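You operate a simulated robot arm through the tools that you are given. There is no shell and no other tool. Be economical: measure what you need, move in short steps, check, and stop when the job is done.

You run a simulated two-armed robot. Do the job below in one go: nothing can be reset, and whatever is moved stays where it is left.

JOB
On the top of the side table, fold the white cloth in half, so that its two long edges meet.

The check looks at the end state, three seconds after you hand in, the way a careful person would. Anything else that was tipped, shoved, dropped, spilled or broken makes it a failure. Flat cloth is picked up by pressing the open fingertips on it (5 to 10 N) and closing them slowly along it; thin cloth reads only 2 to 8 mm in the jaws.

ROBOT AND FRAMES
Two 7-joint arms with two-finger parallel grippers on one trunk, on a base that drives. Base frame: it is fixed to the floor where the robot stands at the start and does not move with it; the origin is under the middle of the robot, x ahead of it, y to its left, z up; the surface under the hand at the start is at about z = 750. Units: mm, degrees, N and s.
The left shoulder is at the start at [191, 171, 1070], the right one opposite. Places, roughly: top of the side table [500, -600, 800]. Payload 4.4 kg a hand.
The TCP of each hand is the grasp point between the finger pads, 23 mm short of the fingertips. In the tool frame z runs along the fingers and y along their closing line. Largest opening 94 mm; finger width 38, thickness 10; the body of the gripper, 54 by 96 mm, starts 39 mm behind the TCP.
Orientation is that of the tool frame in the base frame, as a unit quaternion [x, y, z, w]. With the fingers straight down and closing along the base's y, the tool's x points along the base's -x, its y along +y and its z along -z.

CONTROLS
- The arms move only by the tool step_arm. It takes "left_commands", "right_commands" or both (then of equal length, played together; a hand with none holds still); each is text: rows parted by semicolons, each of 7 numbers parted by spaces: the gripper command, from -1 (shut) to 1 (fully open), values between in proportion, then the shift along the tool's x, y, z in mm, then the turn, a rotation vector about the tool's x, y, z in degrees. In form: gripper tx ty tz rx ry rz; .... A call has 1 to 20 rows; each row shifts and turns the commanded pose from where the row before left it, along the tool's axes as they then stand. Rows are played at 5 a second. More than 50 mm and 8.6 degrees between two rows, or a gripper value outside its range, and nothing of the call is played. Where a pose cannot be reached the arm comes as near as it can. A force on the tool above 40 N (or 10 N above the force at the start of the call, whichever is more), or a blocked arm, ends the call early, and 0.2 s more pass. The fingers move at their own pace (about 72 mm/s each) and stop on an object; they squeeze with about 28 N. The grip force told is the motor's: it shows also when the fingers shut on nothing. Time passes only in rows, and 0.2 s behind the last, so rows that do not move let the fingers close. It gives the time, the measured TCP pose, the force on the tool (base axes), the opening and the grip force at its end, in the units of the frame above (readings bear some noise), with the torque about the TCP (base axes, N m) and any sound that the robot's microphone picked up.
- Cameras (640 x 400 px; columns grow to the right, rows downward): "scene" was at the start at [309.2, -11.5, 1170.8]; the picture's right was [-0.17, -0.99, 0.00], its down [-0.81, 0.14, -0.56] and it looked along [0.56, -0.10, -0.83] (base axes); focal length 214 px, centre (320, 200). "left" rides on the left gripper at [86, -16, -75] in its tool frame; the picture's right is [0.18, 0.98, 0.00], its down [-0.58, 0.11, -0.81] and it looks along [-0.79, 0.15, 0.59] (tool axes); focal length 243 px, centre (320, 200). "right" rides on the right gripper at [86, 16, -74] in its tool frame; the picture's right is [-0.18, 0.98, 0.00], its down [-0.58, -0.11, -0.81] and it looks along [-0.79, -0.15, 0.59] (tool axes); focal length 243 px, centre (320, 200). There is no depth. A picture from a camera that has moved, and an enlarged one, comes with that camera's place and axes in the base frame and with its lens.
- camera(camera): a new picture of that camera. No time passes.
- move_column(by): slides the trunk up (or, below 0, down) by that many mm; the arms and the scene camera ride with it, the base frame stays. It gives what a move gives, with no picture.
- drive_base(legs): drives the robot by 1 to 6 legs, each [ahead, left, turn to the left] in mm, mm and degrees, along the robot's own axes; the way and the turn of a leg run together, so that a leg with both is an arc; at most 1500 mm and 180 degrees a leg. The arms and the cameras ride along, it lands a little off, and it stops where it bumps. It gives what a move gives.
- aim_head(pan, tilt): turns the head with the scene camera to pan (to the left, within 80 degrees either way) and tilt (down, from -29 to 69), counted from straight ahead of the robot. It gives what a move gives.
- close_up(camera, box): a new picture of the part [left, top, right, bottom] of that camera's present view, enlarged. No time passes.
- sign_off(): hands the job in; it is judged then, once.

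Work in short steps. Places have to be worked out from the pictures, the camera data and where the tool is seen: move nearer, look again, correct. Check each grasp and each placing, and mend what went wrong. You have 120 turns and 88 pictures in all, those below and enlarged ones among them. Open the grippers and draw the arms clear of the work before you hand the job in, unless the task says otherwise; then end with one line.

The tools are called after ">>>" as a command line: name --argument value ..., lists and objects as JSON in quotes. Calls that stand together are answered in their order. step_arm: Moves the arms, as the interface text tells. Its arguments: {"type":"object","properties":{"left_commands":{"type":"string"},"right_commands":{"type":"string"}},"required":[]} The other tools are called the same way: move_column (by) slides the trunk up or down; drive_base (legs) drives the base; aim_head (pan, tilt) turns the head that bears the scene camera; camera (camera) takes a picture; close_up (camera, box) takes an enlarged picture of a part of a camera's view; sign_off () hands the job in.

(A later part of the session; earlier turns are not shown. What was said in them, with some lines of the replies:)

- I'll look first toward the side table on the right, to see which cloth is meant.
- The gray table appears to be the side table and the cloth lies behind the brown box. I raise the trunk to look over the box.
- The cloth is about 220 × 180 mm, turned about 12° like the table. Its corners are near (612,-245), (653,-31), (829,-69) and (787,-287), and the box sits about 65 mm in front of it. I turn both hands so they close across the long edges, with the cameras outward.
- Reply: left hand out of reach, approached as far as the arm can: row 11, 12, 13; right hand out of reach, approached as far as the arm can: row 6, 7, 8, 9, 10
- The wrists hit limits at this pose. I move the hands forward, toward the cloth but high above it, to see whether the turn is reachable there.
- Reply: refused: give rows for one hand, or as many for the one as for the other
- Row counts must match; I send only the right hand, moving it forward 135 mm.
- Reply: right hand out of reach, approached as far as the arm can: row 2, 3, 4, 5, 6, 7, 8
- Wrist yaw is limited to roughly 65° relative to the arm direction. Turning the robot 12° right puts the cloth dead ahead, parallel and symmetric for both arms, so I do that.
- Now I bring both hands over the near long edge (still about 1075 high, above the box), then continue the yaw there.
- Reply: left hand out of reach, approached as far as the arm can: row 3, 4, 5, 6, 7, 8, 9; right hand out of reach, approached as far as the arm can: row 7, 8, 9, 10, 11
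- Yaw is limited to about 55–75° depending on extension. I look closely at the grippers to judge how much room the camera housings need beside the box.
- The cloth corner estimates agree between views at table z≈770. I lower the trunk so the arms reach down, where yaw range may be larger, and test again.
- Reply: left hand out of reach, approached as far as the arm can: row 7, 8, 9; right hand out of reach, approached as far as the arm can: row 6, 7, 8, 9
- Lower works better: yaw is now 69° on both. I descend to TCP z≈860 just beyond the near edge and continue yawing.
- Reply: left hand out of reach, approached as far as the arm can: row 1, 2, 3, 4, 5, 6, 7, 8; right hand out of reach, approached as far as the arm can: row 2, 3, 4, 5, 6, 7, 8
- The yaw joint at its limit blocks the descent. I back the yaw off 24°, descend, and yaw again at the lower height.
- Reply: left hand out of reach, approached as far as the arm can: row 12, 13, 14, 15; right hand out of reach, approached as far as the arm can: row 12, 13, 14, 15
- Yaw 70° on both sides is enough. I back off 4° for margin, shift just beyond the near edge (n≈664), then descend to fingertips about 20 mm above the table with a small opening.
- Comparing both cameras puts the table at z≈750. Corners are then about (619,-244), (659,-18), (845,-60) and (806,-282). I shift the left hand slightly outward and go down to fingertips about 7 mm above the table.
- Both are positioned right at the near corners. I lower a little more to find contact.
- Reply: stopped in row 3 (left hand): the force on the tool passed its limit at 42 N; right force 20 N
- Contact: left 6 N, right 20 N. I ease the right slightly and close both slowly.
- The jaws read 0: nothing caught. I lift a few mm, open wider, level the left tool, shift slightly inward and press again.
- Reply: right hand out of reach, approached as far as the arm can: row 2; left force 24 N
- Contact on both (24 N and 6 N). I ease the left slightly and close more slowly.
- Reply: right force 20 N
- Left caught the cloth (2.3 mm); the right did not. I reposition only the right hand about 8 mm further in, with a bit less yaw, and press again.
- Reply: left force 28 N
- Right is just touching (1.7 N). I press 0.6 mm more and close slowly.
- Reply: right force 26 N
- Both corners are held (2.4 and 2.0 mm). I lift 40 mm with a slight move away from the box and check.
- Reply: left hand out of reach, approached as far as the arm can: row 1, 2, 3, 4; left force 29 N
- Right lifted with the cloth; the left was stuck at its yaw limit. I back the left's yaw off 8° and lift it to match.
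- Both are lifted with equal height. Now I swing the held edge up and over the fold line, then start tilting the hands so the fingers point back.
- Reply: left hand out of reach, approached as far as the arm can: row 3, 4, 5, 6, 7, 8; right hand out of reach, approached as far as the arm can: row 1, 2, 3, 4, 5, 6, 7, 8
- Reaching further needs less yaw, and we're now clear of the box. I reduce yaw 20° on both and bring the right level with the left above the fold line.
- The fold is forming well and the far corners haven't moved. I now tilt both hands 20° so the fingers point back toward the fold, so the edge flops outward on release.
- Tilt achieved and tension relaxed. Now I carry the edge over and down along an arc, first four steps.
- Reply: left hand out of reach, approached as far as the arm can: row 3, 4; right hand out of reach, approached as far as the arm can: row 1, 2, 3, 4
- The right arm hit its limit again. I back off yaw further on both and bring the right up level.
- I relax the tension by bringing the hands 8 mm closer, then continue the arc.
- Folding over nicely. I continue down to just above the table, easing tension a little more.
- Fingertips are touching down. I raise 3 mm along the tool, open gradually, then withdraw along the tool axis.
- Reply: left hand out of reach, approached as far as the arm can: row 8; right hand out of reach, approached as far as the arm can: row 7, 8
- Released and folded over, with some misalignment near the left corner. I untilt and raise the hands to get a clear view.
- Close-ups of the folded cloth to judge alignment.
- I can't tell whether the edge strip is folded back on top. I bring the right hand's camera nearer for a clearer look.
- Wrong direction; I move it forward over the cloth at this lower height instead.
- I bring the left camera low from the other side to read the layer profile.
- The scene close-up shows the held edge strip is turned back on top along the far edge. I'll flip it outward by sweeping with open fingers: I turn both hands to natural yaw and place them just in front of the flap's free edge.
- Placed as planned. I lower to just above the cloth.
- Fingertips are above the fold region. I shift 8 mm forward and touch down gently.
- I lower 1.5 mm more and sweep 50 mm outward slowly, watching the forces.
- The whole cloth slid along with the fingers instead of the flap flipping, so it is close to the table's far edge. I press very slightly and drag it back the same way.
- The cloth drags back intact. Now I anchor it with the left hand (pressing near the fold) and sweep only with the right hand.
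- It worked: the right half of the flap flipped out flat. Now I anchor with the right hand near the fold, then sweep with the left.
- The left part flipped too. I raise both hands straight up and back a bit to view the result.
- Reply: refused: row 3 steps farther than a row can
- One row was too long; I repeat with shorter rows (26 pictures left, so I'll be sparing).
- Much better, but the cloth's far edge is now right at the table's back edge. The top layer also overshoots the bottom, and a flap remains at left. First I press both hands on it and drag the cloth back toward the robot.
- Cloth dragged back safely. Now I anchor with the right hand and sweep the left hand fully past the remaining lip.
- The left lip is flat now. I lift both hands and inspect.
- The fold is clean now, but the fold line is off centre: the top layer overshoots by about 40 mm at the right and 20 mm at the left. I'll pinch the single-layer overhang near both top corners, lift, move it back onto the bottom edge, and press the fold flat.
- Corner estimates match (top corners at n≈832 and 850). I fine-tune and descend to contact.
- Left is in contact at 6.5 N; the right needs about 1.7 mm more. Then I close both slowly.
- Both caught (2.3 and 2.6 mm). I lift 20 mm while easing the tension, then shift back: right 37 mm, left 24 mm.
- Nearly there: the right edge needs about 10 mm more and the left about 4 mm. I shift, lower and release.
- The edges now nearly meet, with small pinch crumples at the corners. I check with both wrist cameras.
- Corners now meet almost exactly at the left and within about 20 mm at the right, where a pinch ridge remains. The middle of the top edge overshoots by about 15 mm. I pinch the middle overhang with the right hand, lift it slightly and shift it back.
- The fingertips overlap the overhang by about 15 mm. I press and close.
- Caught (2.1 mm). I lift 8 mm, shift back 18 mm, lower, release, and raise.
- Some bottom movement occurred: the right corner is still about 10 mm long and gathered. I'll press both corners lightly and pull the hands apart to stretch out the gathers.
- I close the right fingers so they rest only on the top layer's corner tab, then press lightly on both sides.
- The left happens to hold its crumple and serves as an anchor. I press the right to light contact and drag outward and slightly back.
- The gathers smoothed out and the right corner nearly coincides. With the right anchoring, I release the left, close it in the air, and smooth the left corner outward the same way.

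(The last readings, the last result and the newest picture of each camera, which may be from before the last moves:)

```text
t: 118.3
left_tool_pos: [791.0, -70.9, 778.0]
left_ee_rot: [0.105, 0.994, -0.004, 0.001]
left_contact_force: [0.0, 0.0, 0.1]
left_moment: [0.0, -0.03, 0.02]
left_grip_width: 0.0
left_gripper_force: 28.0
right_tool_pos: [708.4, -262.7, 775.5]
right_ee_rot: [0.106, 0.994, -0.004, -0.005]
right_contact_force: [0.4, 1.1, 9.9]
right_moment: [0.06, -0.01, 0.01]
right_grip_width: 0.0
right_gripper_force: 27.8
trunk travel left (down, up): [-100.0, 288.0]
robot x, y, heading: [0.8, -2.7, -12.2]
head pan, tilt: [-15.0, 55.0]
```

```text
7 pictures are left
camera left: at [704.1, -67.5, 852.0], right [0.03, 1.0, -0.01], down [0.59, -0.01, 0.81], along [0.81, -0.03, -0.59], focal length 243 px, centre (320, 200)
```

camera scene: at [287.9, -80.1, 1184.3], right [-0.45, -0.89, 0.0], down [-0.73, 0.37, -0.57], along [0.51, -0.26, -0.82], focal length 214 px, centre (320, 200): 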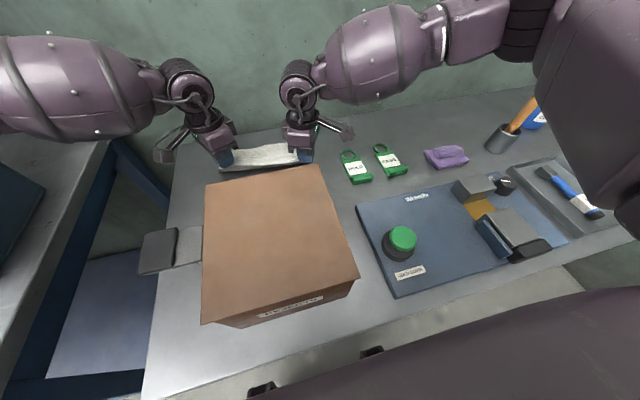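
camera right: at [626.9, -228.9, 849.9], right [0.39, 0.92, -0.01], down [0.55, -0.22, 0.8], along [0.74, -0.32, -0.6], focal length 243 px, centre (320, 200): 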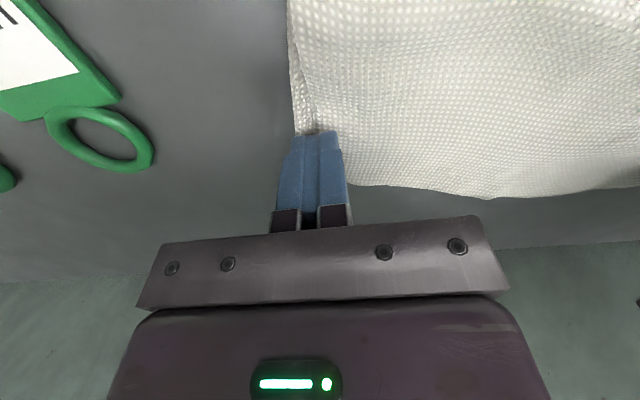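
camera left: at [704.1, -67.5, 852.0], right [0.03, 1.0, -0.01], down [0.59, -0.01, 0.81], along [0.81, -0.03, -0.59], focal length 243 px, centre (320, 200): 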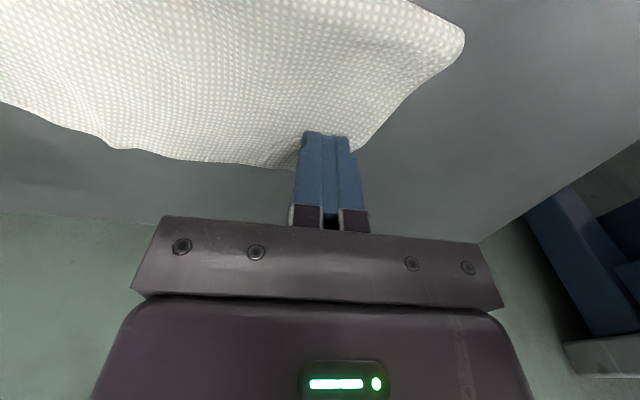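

The left corner looks smooth too. I lift both hands clear and look at the whole.

>>> step_arm --left_commands "-1 0 0 -20 0 0 0; -1 0 0 -40 0 0 0; -1 0 20 -40 0 0 0; -1 0 30 -36 0 0 0; -1 0 30 -36 0 0 0; -1 0 0 0 0 0 0" --right_commands "-1 0 0 -20 0 0 0; -1 0 0 -40 0 0 0; -1 0 -20 -40 0 0 0; -1 0 -20 -36 0 0 0; -1 0 -20 -36 0 0 0; -1 0 0 0 0 0 0"

>>> close_up --camera "scene" --box '[180, 110, 340, 200]'

>>> close_up --camera "right" --box '[300, 0, 640, 140]'

```text
t: 119.7
left_tool_pos: [811.5, 7.7, 946.8]
left_ee_rot: [0.106, 0.994, -0.004, -0.001]
left_contact_force: [-0.4, -0.1, -0.2]
left_moment: [-0.01, 0.03, -0.02]
left_grip_width: 0.0
left_gripper_force: 27.6
right_tool_pos: [699.4, -319.7, 945.0]
right_ee_rot: [0.107, 0.994, -0.005, -0.007]
right_contact_force: [0.1, -0.9, 0.0]
right_moment: [0.01, 0.02, 0.03]
right_grip_width: 0.0
right_gripper_force: 27.6
trunk travel left (down, up): [-100.0, 288.0]
robot x, y, heading: [-4.8, -0.3, -12.3]
head pan, tilt: [-15.0, 55.0]
```

```text
4.00 times, centred on (260, 155) of scene
camera zoom: at [289.1, -80.4, 1183.5], right [-0.45, -0.89, 0.0], down [-0.73, 0.37, -0.57], along [0.51, -0.26, -0.82], focal length 858 px, centre (560, 380)
```

zoom: 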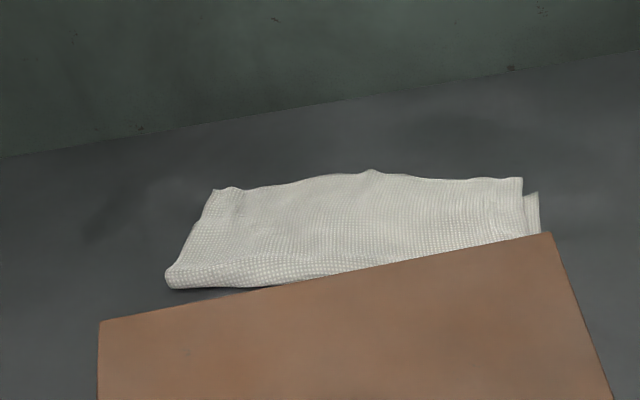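

```text
1.88 times, centred on (470, 70) of right
camera zoom: at [618.7, -285.8, 1019.4], right [0.39, 0.92, -0.01], down [0.56, -0.22, 0.8], along [0.73, -0.32, -0.6], focal length 457 px, centre (38, 445)
```

zoom: 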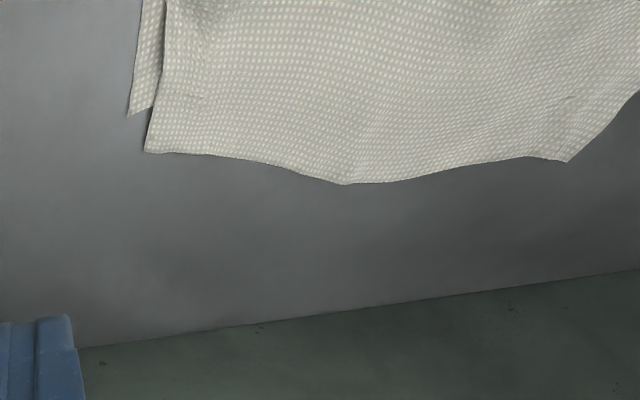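

Nearly there: the left corner meets, but the right and middle of the top edge overshoot by about 17 mm. I repeat the pinch on the overhang, this time lifting higher so the bottom layer isn't dragged.

>>> step_arm --left_commands "-0.5 -4 -31.2 33 0 0 0; -0.5 -4 -31.2 33 0 0 0; -0.5 -4 -31.2 33 0 0 0; -0.5 -4 -31.2 33 0 0 0; -0.5 -4 -31.2 33 0 0 0; -0.5 0 0 5 0 0 0; -0.5 0 0 0 0 0 0" --right_commands "-0.5 -6.5 13.4 32.6 0 0 0; -0.5 -6.5 13.4 32.6 0 0 0; -0.5 -6.5 13.4 32.6 0 0 0; -0.5 -6.5 13.4 32.6 0 0 0; -0.5 -6.5 13.4 32.6 0 0 0; -0.5 0 0 5 0 0 0; -0.5 0 0 0 0 0 0"

>>> camera --camera "right"

```text
t: 121.3
left_tool_pos: [797.1, -151.5, 778.9]
left_ee_rot: [0.105, 0.994, -0.003, -0.001]
left_contact_force: [0.4, -0.4, 0.2]
left_moment: [0.01, 0.02, 0.02]
left_grip_width: 23.3
left_gripper_force: 0.0
right_tool_pos: [740.7, -261.7, 777.7]
right_ee_rot: [0.106, 0.994, -0.004, -0.005]
right_contact_force: [-0.2, -0.1, -0.5]
right_moment: [-0.02, -0.01, 0.0]
right_grip_width: 23.4
right_gripper_force: 0.1
trunk travel left (down, up): [-100.0, 288.0]
robot x, y, heading: [-1.9, 2.5, -12.2]
head pan, tilt: [-15.0, 55.0]
```

```text
4 pictures are left
camera right: at [660.6, -226.9, 852.1], right [0.39, 0.92, -0.01], down [0.55, -0.22, 0.8], along [0.74, -0.32, -0.6], focal length 243 px, centre (320, 200)
```

right: 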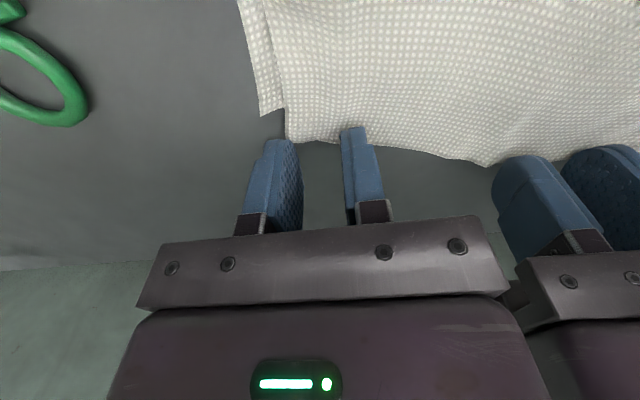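

Right overlap is small; I shift it slightly inward, press and close both.

>>> step_arm --left_commands "-0.5 2 0 0 0 0 0; -0.5 0 0 3 0 0 0; -0.5 0 0 0.8 0 0 0; -0.5 0 0 0.4 0 0 0; -0.53 0 0 0 0 0 0; -0.57 0 0 0 0 0 0; -0.61 0 0 0 0 0 0; -0.65 0 0 0 0 0 0; -0.69 0 0 0 0 0 0; -0.73 0 0 0 0 0 0; -0.77 0 0 0 0 0 0; -0.81 0 0 0 0 0 0; -0.85 0 0 0 0 0 0; -0.89 0 0 0 0 0 0; -0.93 0 0 0 0 0 0; -0.97 0 0 0 0 0 0; -1 0 0 0 0 0 0; -1 0 0 0 0 0 0" --right_commands "-0.5 4 5 0 0 0 0; -0.5 0 0 2 0 0 0; -0.5 0 0 0.8 0 0 0; -0.5 0 0 0.4 0 0 0; -0.53 0 0 0 0 0 0; -0.57 0 0 0 0 0 0; -0.61 0 0 0 0 0 0; -0.65 0 0 0 0 0 0; -0.69 0 0 0 0 0 0; -0.73 0 0 0 0 0 0; -0.77 0 0 0 0 0 0; -0.81 0 0 0 0 0 0; -0.85 0 0 0 0 0 0; -0.89 0 0 0 0 0 0; -0.93 0 0 0 0 0 0; -0.97 0 0 0 0 0 0; -1 0 0 0 0 0 0; -1 0 0 0 0 0 0"

```text
t: 125.1
left_tool_pos: [794.7, -149.1, 776.1]
left_ee_rot: [0.105, 0.994, -0.003, -0.001]
left_contact_force: [0.2, 0.6, -0.2]
left_moment: [0.0, -0.03, -0.02]
left_grip_width: 0.0
left_gripper_force: 28.2
right_tool_pos: [737.5, -255.9, 776.7]
right_ee_rot: [0.107, 0.994, -0.005, -0.005]
right_contact_force: [-1.0, -0.1, 1.5]
right_moment: [0.02, 0.0, 0.01]
right_grip_width: 2.0
right_gripper_force: 28.1
trunk travel left (down, up): [-100.0, 288.0]
robot x, y, heading: [-1.4, -0.2, -12.0]
head pan, tilt: [-15.0, 55.0]
```

Right caught; the left did not (too light). I retry the left with firmer contact.

>>> step_arm --left_commands "-1 0 0 -5 0 0 0; -0.5 3 0 0 0 0 0; -0.5 0 0 0 0 0 0; -0.5 0 0 5 0 0 0; -0.5 0 0 1.5 0 0 0; -0.5 0 0 0.4 0 0 0; -0.5 0 0 0 0 0 0"

```text
t: 126.7
left_tool_pos: [790.8, -148.3, 774.6]
left_ee_rot: [0.105, 0.994, -0.003, 0.001]
left_contact_force: [0.8, 1.2, 3.3]
left_moment: [0.08, 0.01, 0.01]
left_grip_width: 23.8
left_gripper_force: 0.2
right_tool_pos: [739.0, -256.3, 775.2]
right_ee_rot: [0.106, 0.994, -0.005, -0.005]
right_contact_force: [0.0, -0.7, 0.3]
right_moment: [-0.01, -0.01, -0.01]
right_grip_width: 1.9
right_gripper_force: 27.7
trunk travel left (down, up): [-100.0, 288.0]
robot x, y, heading: [-0.3, 1.1, -12.4]
head pan, tilt: [-15.0, 55.0]
```

>>> step_arm --left_commands "-0.5 0 0 0.3 0 0 0; -0.54 0 0 0 0 0 0; -0.58 0 0 0 0 0 0; -0.62 0 0 0 0 0 0; -0.66 0 0 0 0 0 0; -0.7 0 0 0 0 0 0; -0.74 0 0 0 0 0 0; -0.78 0 0 0 0 0 0; -0.82 0 0 0 0 0 0; -0.86 0 0 0 0 0 0; -0.9 0 0 0 0 0 0; -0.95 0 0 0 0 0 0; -1 0 0 0 0 0 0; -1 0 0 0 0 0 0; -1 0 0 0 0 0 0"

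```text
t: 129.9
left_tool_pos: [790.7, -148.7, 773.9]
left_ee_rot: [0.106, 0.994, -0.003, 0.001]
left_contact_force: [0.6, 0.1, 6.8]
left_moment: [0.01, 0.03, 0.0]
left_grip_width: 1.4
left_gripper_force: 28.5
right_tool_pos: [738.9, -256.9, 776.3]
right_ee_rot: [0.107, 0.994, -0.005, -0.005]
right_contact_force: [0.4, -0.2, -0.7]
right_moment: [-0.02, 0.02, 0.01]
right_grip_width: 2.0
right_gripper_force: 27.5
trunk travel left (down, up): [-100.0, 288.0]
robot x, y, heading: [0.9, 0.5, -12.1]
head pan, tilt: [-15.0, 55.0]
```

Both hold (1.4 and 2.0 mm). I lift 45 mm while moving back 20 mm, then lower and look before releasing.

>>> step_arm --left_commands "-1 2 0 -9 0 0 0; -1 4 0 -9 0 0 0; -1 4 0 -9 0 0 0; -1 5 0 -9 0 0 0; -1 5 0 -9 0 0 0; -1 0 0 0 0 0 0; -1 0 0 9 0 0 0; -1 0 0 9 0 0 0; -1 0 0 9 0 0 0; -1 0 0 9 0 0 0; -1 0 0 4 0 0 0; -1 0 0 0 0 0 0" --right_commands "-1 2 0 -9 0 0 0; -1 4 0 -9 0 0 0; -1 4 0 -9 0 0 0; -1 5 0 -9 0 0 0; -1 5 0 -9 0 0 0; -1 0 0 0 0 0 0; -1 0 0 9 0 0 0; -1 0 0 9 0 0 0; -1 0 0 9 0 0 0; -1 0 0 9 0 0 0; -1 0 0 4 0 0 0; -1 0 0 0 0 0 0"

>>> camera --camera "right"

```text
t: 132.5
left_tool_pos: [771.5, -145.1, 777.4]
left_ee_rot: [0.106, 0.994, -0.004, 0.001]
left_contact_force: [-0.3, -0.2, 1.1]
left_moment: [-0.02, 0.02, 0.0]
left_grip_width: 1.2
left_gripper_force: 27.8
right_tool_pos: [718.6, -252.2, 780.4]
right_ee_rot: [0.106, 0.994, -0.005, -0.005]
right_contact_force: [-0.2, 0.4, 0.5]
right_moment: [-0.01, -0.02, -0.05]
right_grip_width: 2.0
right_gripper_force: 28.4
trunk travel left (down, up): [-100.0, 288.0]
robot x, y, heading: [-1.0, 0.9, -12.5]
head pan, tilt: [-15.0, 55.0]
```

```text
3 pictures are left
camera right: at [638.0, -218.5, 854.3], right [0.39, 0.92, -0.01], down [0.55, -0.22, 0.8], along [0.74, -0.32, -0.6], focal length 243 px, centre (320, 200)
```

right: 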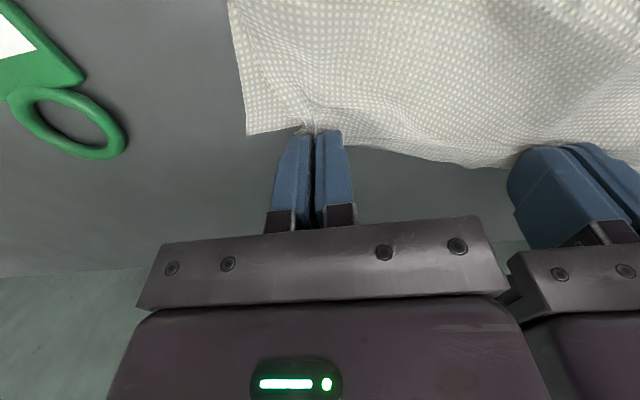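

The edges now line up within about 5 mm. I release only the right hand, close it above, and stretch its corner gather outward, with the left still holding the middle.

>>> step_arm --left_commands "-1 0 0 1 0 0 0; -1 0 0 1 0 0 0; -1 0 0 0 0 0 0; -1 0 0 0 0 0 0; -1 0 0 0 0 0 0; -1 0 0 0 0 0 0; -1 0 0 0 0 0 0; -1 0 0 0 0 0 0; -1 0 0 0 0 0 0; -1 0 0 0 0 0 0" --right_commands "-1 0 0 2 0 0 0; -0.9 0 0 0 0 0 0; -0.8 0 0 0 0 0 0; -0.7 0 0 0 0 0 0; -0.7 0 0 -20 0 0 0; -1 2 -3 0 0 0 0; -1 0 0 0 0 0 0; -1 0 0 12 0 0 0; -1 0 0 9 0 0 0; -1 0 0 0 0 0 0"

```text
t: 134.7
left_tool_pos: [770.0, -144.0, 775.9]
left_ee_rot: [0.105, 0.994, -0.003, 0.0]
left_contact_force: [0.7, 0.0, 4.2]
left_moment: [-0.02, 0.05, 0.01]
left_grip_width: 1.3
left_gripper_force: 27.6
right_tool_pos: [716.7, -254.6, 776.7]
right_ee_rot: [0.107, 0.994, -0.005, -0.005]
right_contact_force: [-1.6, 0.0, 0.3]
right_moment: [-0.03, 0.0, 0.0]
right_grip_width: 0.0
right_gripper_force: 28.6
trunk travel left (down, up): [-100.0, 288.0]
robot x, y, heading: [0.2, -2.7, -12.1]
head pan, tilt: [-15.0, 55.0]
```

>>> step_arm --left_commands "-1 0 0 0 0 0 0; -1 0 0 0 0 0 0; -1 0 0 0 0 0 0; -1 0 0 0 0 0 0; -1 0 0 0 0 0 0; -1 0 0 0 0 0 0; -1 0 0 0 0 0 0; -0.9 0 0 -1 0 0 0; -0.8 0 0 0 0 0 0; -0.7 0 0 0 0 0 0; -0.7 0 0 -20 0 0 0; -1 -4 22 0 0 0 0; -1 -4 22 0 0 0 0; -1 0 0 12 0 0 0; -1 0 0 7 0 0 0; -1 0 0 0 0 0 0" --right_commands "-1 0 0 0.8 0 0 0; -1 0 0 0.6 0 0 0; -1 1.3 -4 0 0 0 0; -1 1.3 -4 0 0 0 0; -1 1.3 -4 0 0 0 0; -1 1.3 -4 0 0 0 0; -1 0 0 0.7 0 0 0; -1 0 0 0.3 0 0 0; -1 0 0 0 0 0 0; -1 0 0 0 0 0 0; -1 0 0 0 0 0 0; -1 0 0 0 0 0 0; -1 0 0 0 0 0 0; -1 0 0 0 0 0 0; -1 0 0 0 0 0 0; -1 0 0 0 0 0 0"

```text
t: 138.1
left_tool_pos: [789.5, -103.7, 777.4]
left_ee_rot: [0.105, 0.994, -0.003, 0.0]
left_contact_force: [0.1, -0.5, -0.5]
left_moment: [-0.01, -0.01, -0.01]
left_grip_width: 0.1
left_gripper_force: 27.7
right_tool_pos: [706.2, -269.3, 774.4]
right_ee_rot: [0.106, 0.994, -0.005, -0.005]
right_contact_force: [0.6, 0.2, 5.8]
right_moment: [0.03, 0.06, 0.0]
right_grip_width: 0.1
right_gripper_force: 28.1
trunk travel left (down, up): [-100.0, 288.0]
robot x, y, heading: [0.4, 0.1, -12.2]
head pan, tilt: [-15.0, 55.0]
```

Right anchors at 6 N. The left presses lightly, drags outward along the edge 12 mm, then both lift clear and I look.

>>> step_arm --left_commands "-1 0 0 1 0 0 0; -1 -1 4 0 0 0 0; -1 -1 4 0 0 0 0; -1 -1 4 0 0 0 0; -1 0 0 0 0 0 0; -1 0 0 -20 0 0 0; -1 0 0 -40 0 0 0; -1 0 20 -40 0 0 0; -1 0 30 -36 0 0 0; -1 0 30 -36 0 0 0; -1 0 0 0 0 0 0" --right_commands "-1 0 0 0 0 0 0; -1 0 0 0 0 0 0; -1 0 0 0 0 0 0; -1 0 0 0 0 0 0; -1 0 0 0 0 0 0; -1 0 0 -20 0 0 0; -1 0 0 -40 0 0 0; -1 0 -20 -40 0 0 0; -1 0 -20 -36 0 0 0; -1 0 -20 -36 0 0 0; -1 0 0 0 0 0 0"

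>>> close_up --camera "right" --box '[300, 0, 640, 140]'

```text
t: 140.5
left_tool_pos: [813.2, -10.6, 947.7]
left_ee_rot: [0.105, 0.994, -0.005, -0.001]
left_contact_force: [-0.2, 0.0, 0.1]
left_moment: [0.0, 0.01, 0.0]
left_grip_width: 0.0
left_gripper_force: 28.2
right_tool_pos: [698.3, -327.6, 945.5]
right_ee_rot: [0.106, 0.994, -0.005, -0.006]
right_contact_force: [0.1, -1.0, 0.5]
right_moment: [0.01, 0.0, -0.03]
right_grip_width: 0.2
right_gripper_force: 28.2
trunk travel left (down, up): [-100.0, 288.0]
robot x, y, heading: [0.2, 0.9, -12.0]
head pan, tilt: [-15.0, 55.0]
```

```text
1.88 times, centred on (470, 70) of right
camera zoom: at [617.2, -293.0, 1019.0], right [0.39, 0.92, -0.01], down [0.56, -0.22, 0.8], along [0.73, -0.32, -0.6], focal length 457 px, centre (38, 445)
```

zoom: 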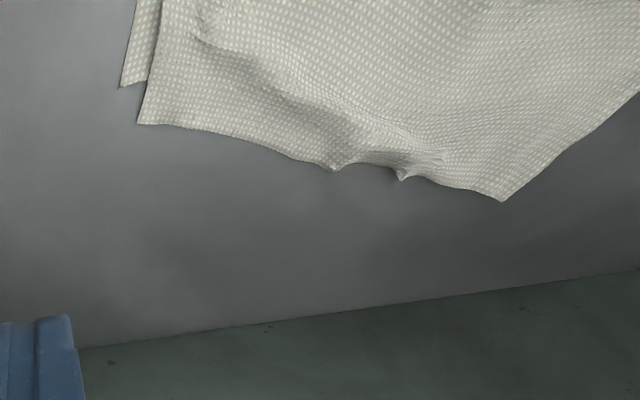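

The view shows a wrinkle around the middle. I take a scene view to judge the overall shape before a final smoothing.

>>> close_up --camera "scene" --box '[180, 110, 340, 200]'

```text
4.00 times, centred on (260, 155) of scene
camera zoom: at [289.1, -80.5, 1183.5], right [-0.45, -0.89, 0.0], down [-0.73, 0.37, -0.57], along [0.51, -0.26, -0.82], focal length 858 px, centre (560, 380)
```

zoom: 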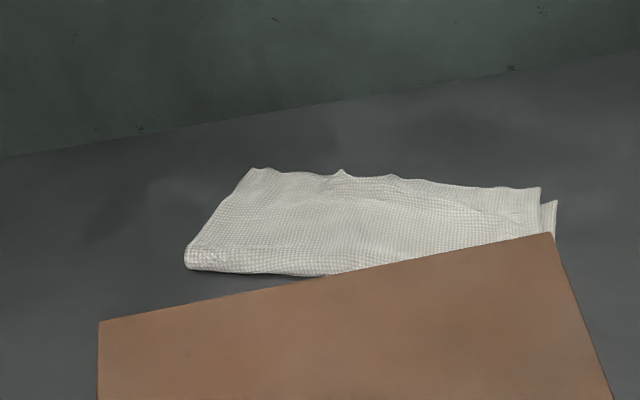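

The cloth is folded in half. The left corners meet, and the right corner is about 11 mm past and 13 mm gathered along the edge. For one last stretch, the left anchors near its corner and the right presses its tab and pulls along the edge.

>>> step_arm --left_commands "-1 -1.2 -20.6 33.5 0 0 0; -1 -1.2 -20.6 33.5 0 0 0; -1 -1.2 -20.6 33.5 0 0 0; -1 -1.2 -20.6 33.5 0 0 0; -1 -1.2 -20.6 33.5 0 0 0; -1 0 0 3 0 0 0; -1 0 0 0 0 0 0" --right_commands "-1 0.4 14.1 33 0 0 0; -1 0.4 14.1 33 0 0 0; -1 0.4 14.1 33 0 0 0; -1 0.4 14.1 33 0 0 0; -1 0.4 14.1 33 0 0 0; -1 0 0 3 0 0 0; -1 0 0 0 0 0 0"

```text
t: 142.1
left_tool_pos: [795.0, -113.7, 777.3]
left_ee_rot: [0.105, 0.994, -0.004, -0.001]
left_contact_force: [-0.5, 0.2, 0.7]
left_moment: [0.02, -0.02, -0.02]
left_grip_width: 0.0
left_gripper_force: 27.9
right_tool_pos: [708.4, -259.2, 778.0]
right_ee_rot: [0.107, 0.994, -0.005, -0.006]
right_contact_force: [0.7, -0.4, -0.9]
right_moment: [0.0, 0.0, -0.03]
right_grip_width: 0.1
right_gripper_force: 28.1
trunk travel left (down, up): [-100.0, 288.0]
robot x, y, heading: [-0.3, -0.8, -12.0]
head pan, tilt: [-15.0, 55.0]
```

>>> step_arm --left_commands "-1 0 0 1.2 0 0 0; -1 0 0 0.8 0 0 0; -1 0 0 0 0 0 0; -1 0 0 0 0 0 0; -1 0 0 0 0 0 0; -1 0 0 0 0 0 0; -1 0 0 0 0 0 0; -1 0 0 0 0 0 0" --right_commands "-1 0 0 1 0 0 0; -1 0 0 1.3 0 0 0; -1 2.3 -2.5 0 0 0 0; -1 2.3 -2.5 0 0 0 0; -1 2.3 -2.5 0 0 0 0; -1 2.3 -2.5 0 0 0 0; -1 2.3 -2.5 0 0 0 0; -1 0 0 0 0 0 0"

```text
t: 143.9
left_tool_pos: [795.6, -114.4, 775.7]
left_ee_rot: [0.105, 0.994, -0.003, 0.0]
left_contact_force: [-0.5, 0.9, -1.1]
left_moment: [0.02, 0.0, -0.01]
left_grip_width: 0.1
left_gripper_force: 28.3
right_tool_pos: [694.9, -269.3, 776.5]
right_ee_rot: [0.106, 0.994, -0.005, -0.006]
right_contact_force: [-0.2, 0.5, -0.5]
right_moment: [0.0, -0.01, 0.01]
right_grip_width: 0.0
right_gripper_force: 28.0
trunk travel left (down, up): [-100.0, 288.0]
robot x, y, heading: [-1.2, 1.4, -12.0]
head pan, tilt: [-15.0, 55.0]
```

Forces are near zero, so I use the last picture here, at the right corner, to decide.

>>> camera --camera "right"

```text
0 pictures are left
camera right: at [613.9, -234.6, 850.6], right [0.39, 0.92, -0.01], down [0.55, -0.22, 0.8], along [0.74, -0.32, -0.6], focal length 243 px, centre (320, 200)
```

right: 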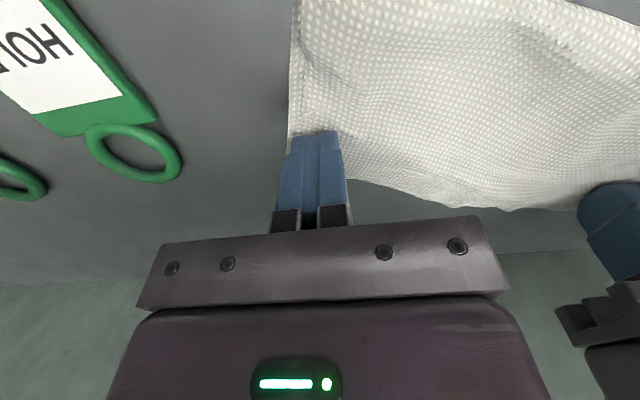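

The right side edges now coincide and the wrinkle is mostly gone. I lift both hands straight up, open the grippers in the air and withdraw.

>>> step_arm --left_commands "-1 0 0 -10 0 0 0; -1 0 0 -30 0 0 0; -1 0 0 -45 0 0 0; -1 0 0 -45 0 0 0; 0 0 20 -40 0 0 0; 1 20 35 -20 0 0 0; 1 30 35 0 0 0 0; 1 40 20 0 0 0 0; 1 40 0 0 0 0 0; 1 0 0 0 0 0 0" --right_commands "-1 0 0 -10 0 0 0; -1 0 0 -30 0 0 0; -1 0 0 -45 0 0 0; -1 0 0 -45 0 0 0; 0 0 -20 -40 0 0 0; 1 20 -35 -20 0 0 0; 1 30 -35 0 0 0 0; 1 40 -20 0 0 0 0; 1 40 0 0 0 0 0; 1 0 0 0 0 0 0"

```text
t: 146.1
left_tool_pos: [691.1, 22.6, 965.9]
left_ee_rot: [0.104, 0.995, -0.003, -0.001]
left_contact_force: [0.3, -0.1, 0.3]
left_moment: [-0.01, 0.0, -0.01]
left_grip_width: 94.0
left_gripper_force: 0.1
right_tool_pos: [544.7, -349.2, 971.4]
right_ee_rot: [0.106, 0.994, -0.005, -0.006]
right_contact_force: [0.1, -0.9, 1.3]
right_moment: [-0.01, 0.0, 0.0]
right_grip_width: 94.2
right_gripper_force: 0.2
trunk travel left (down, up): [-100.0, 288.0]
robot x, y, heading: [4.0, -0.2, -12.2]
head pan, tilt: [-15.0, 55.0]
```

Both hands are open and well clear of the cloth, so I hand in.

>>> sign_off

```text
The job is handed in.
```

The white cloth is folded in half on the side table with its long edges meeting to within about 1 cm by my last estimate, both grippers are open and clear, and I saw nothing else moved; the cloth ended up turned roughly 20° and a little nearer the box, and I had no pictures left to check it after the last lift.
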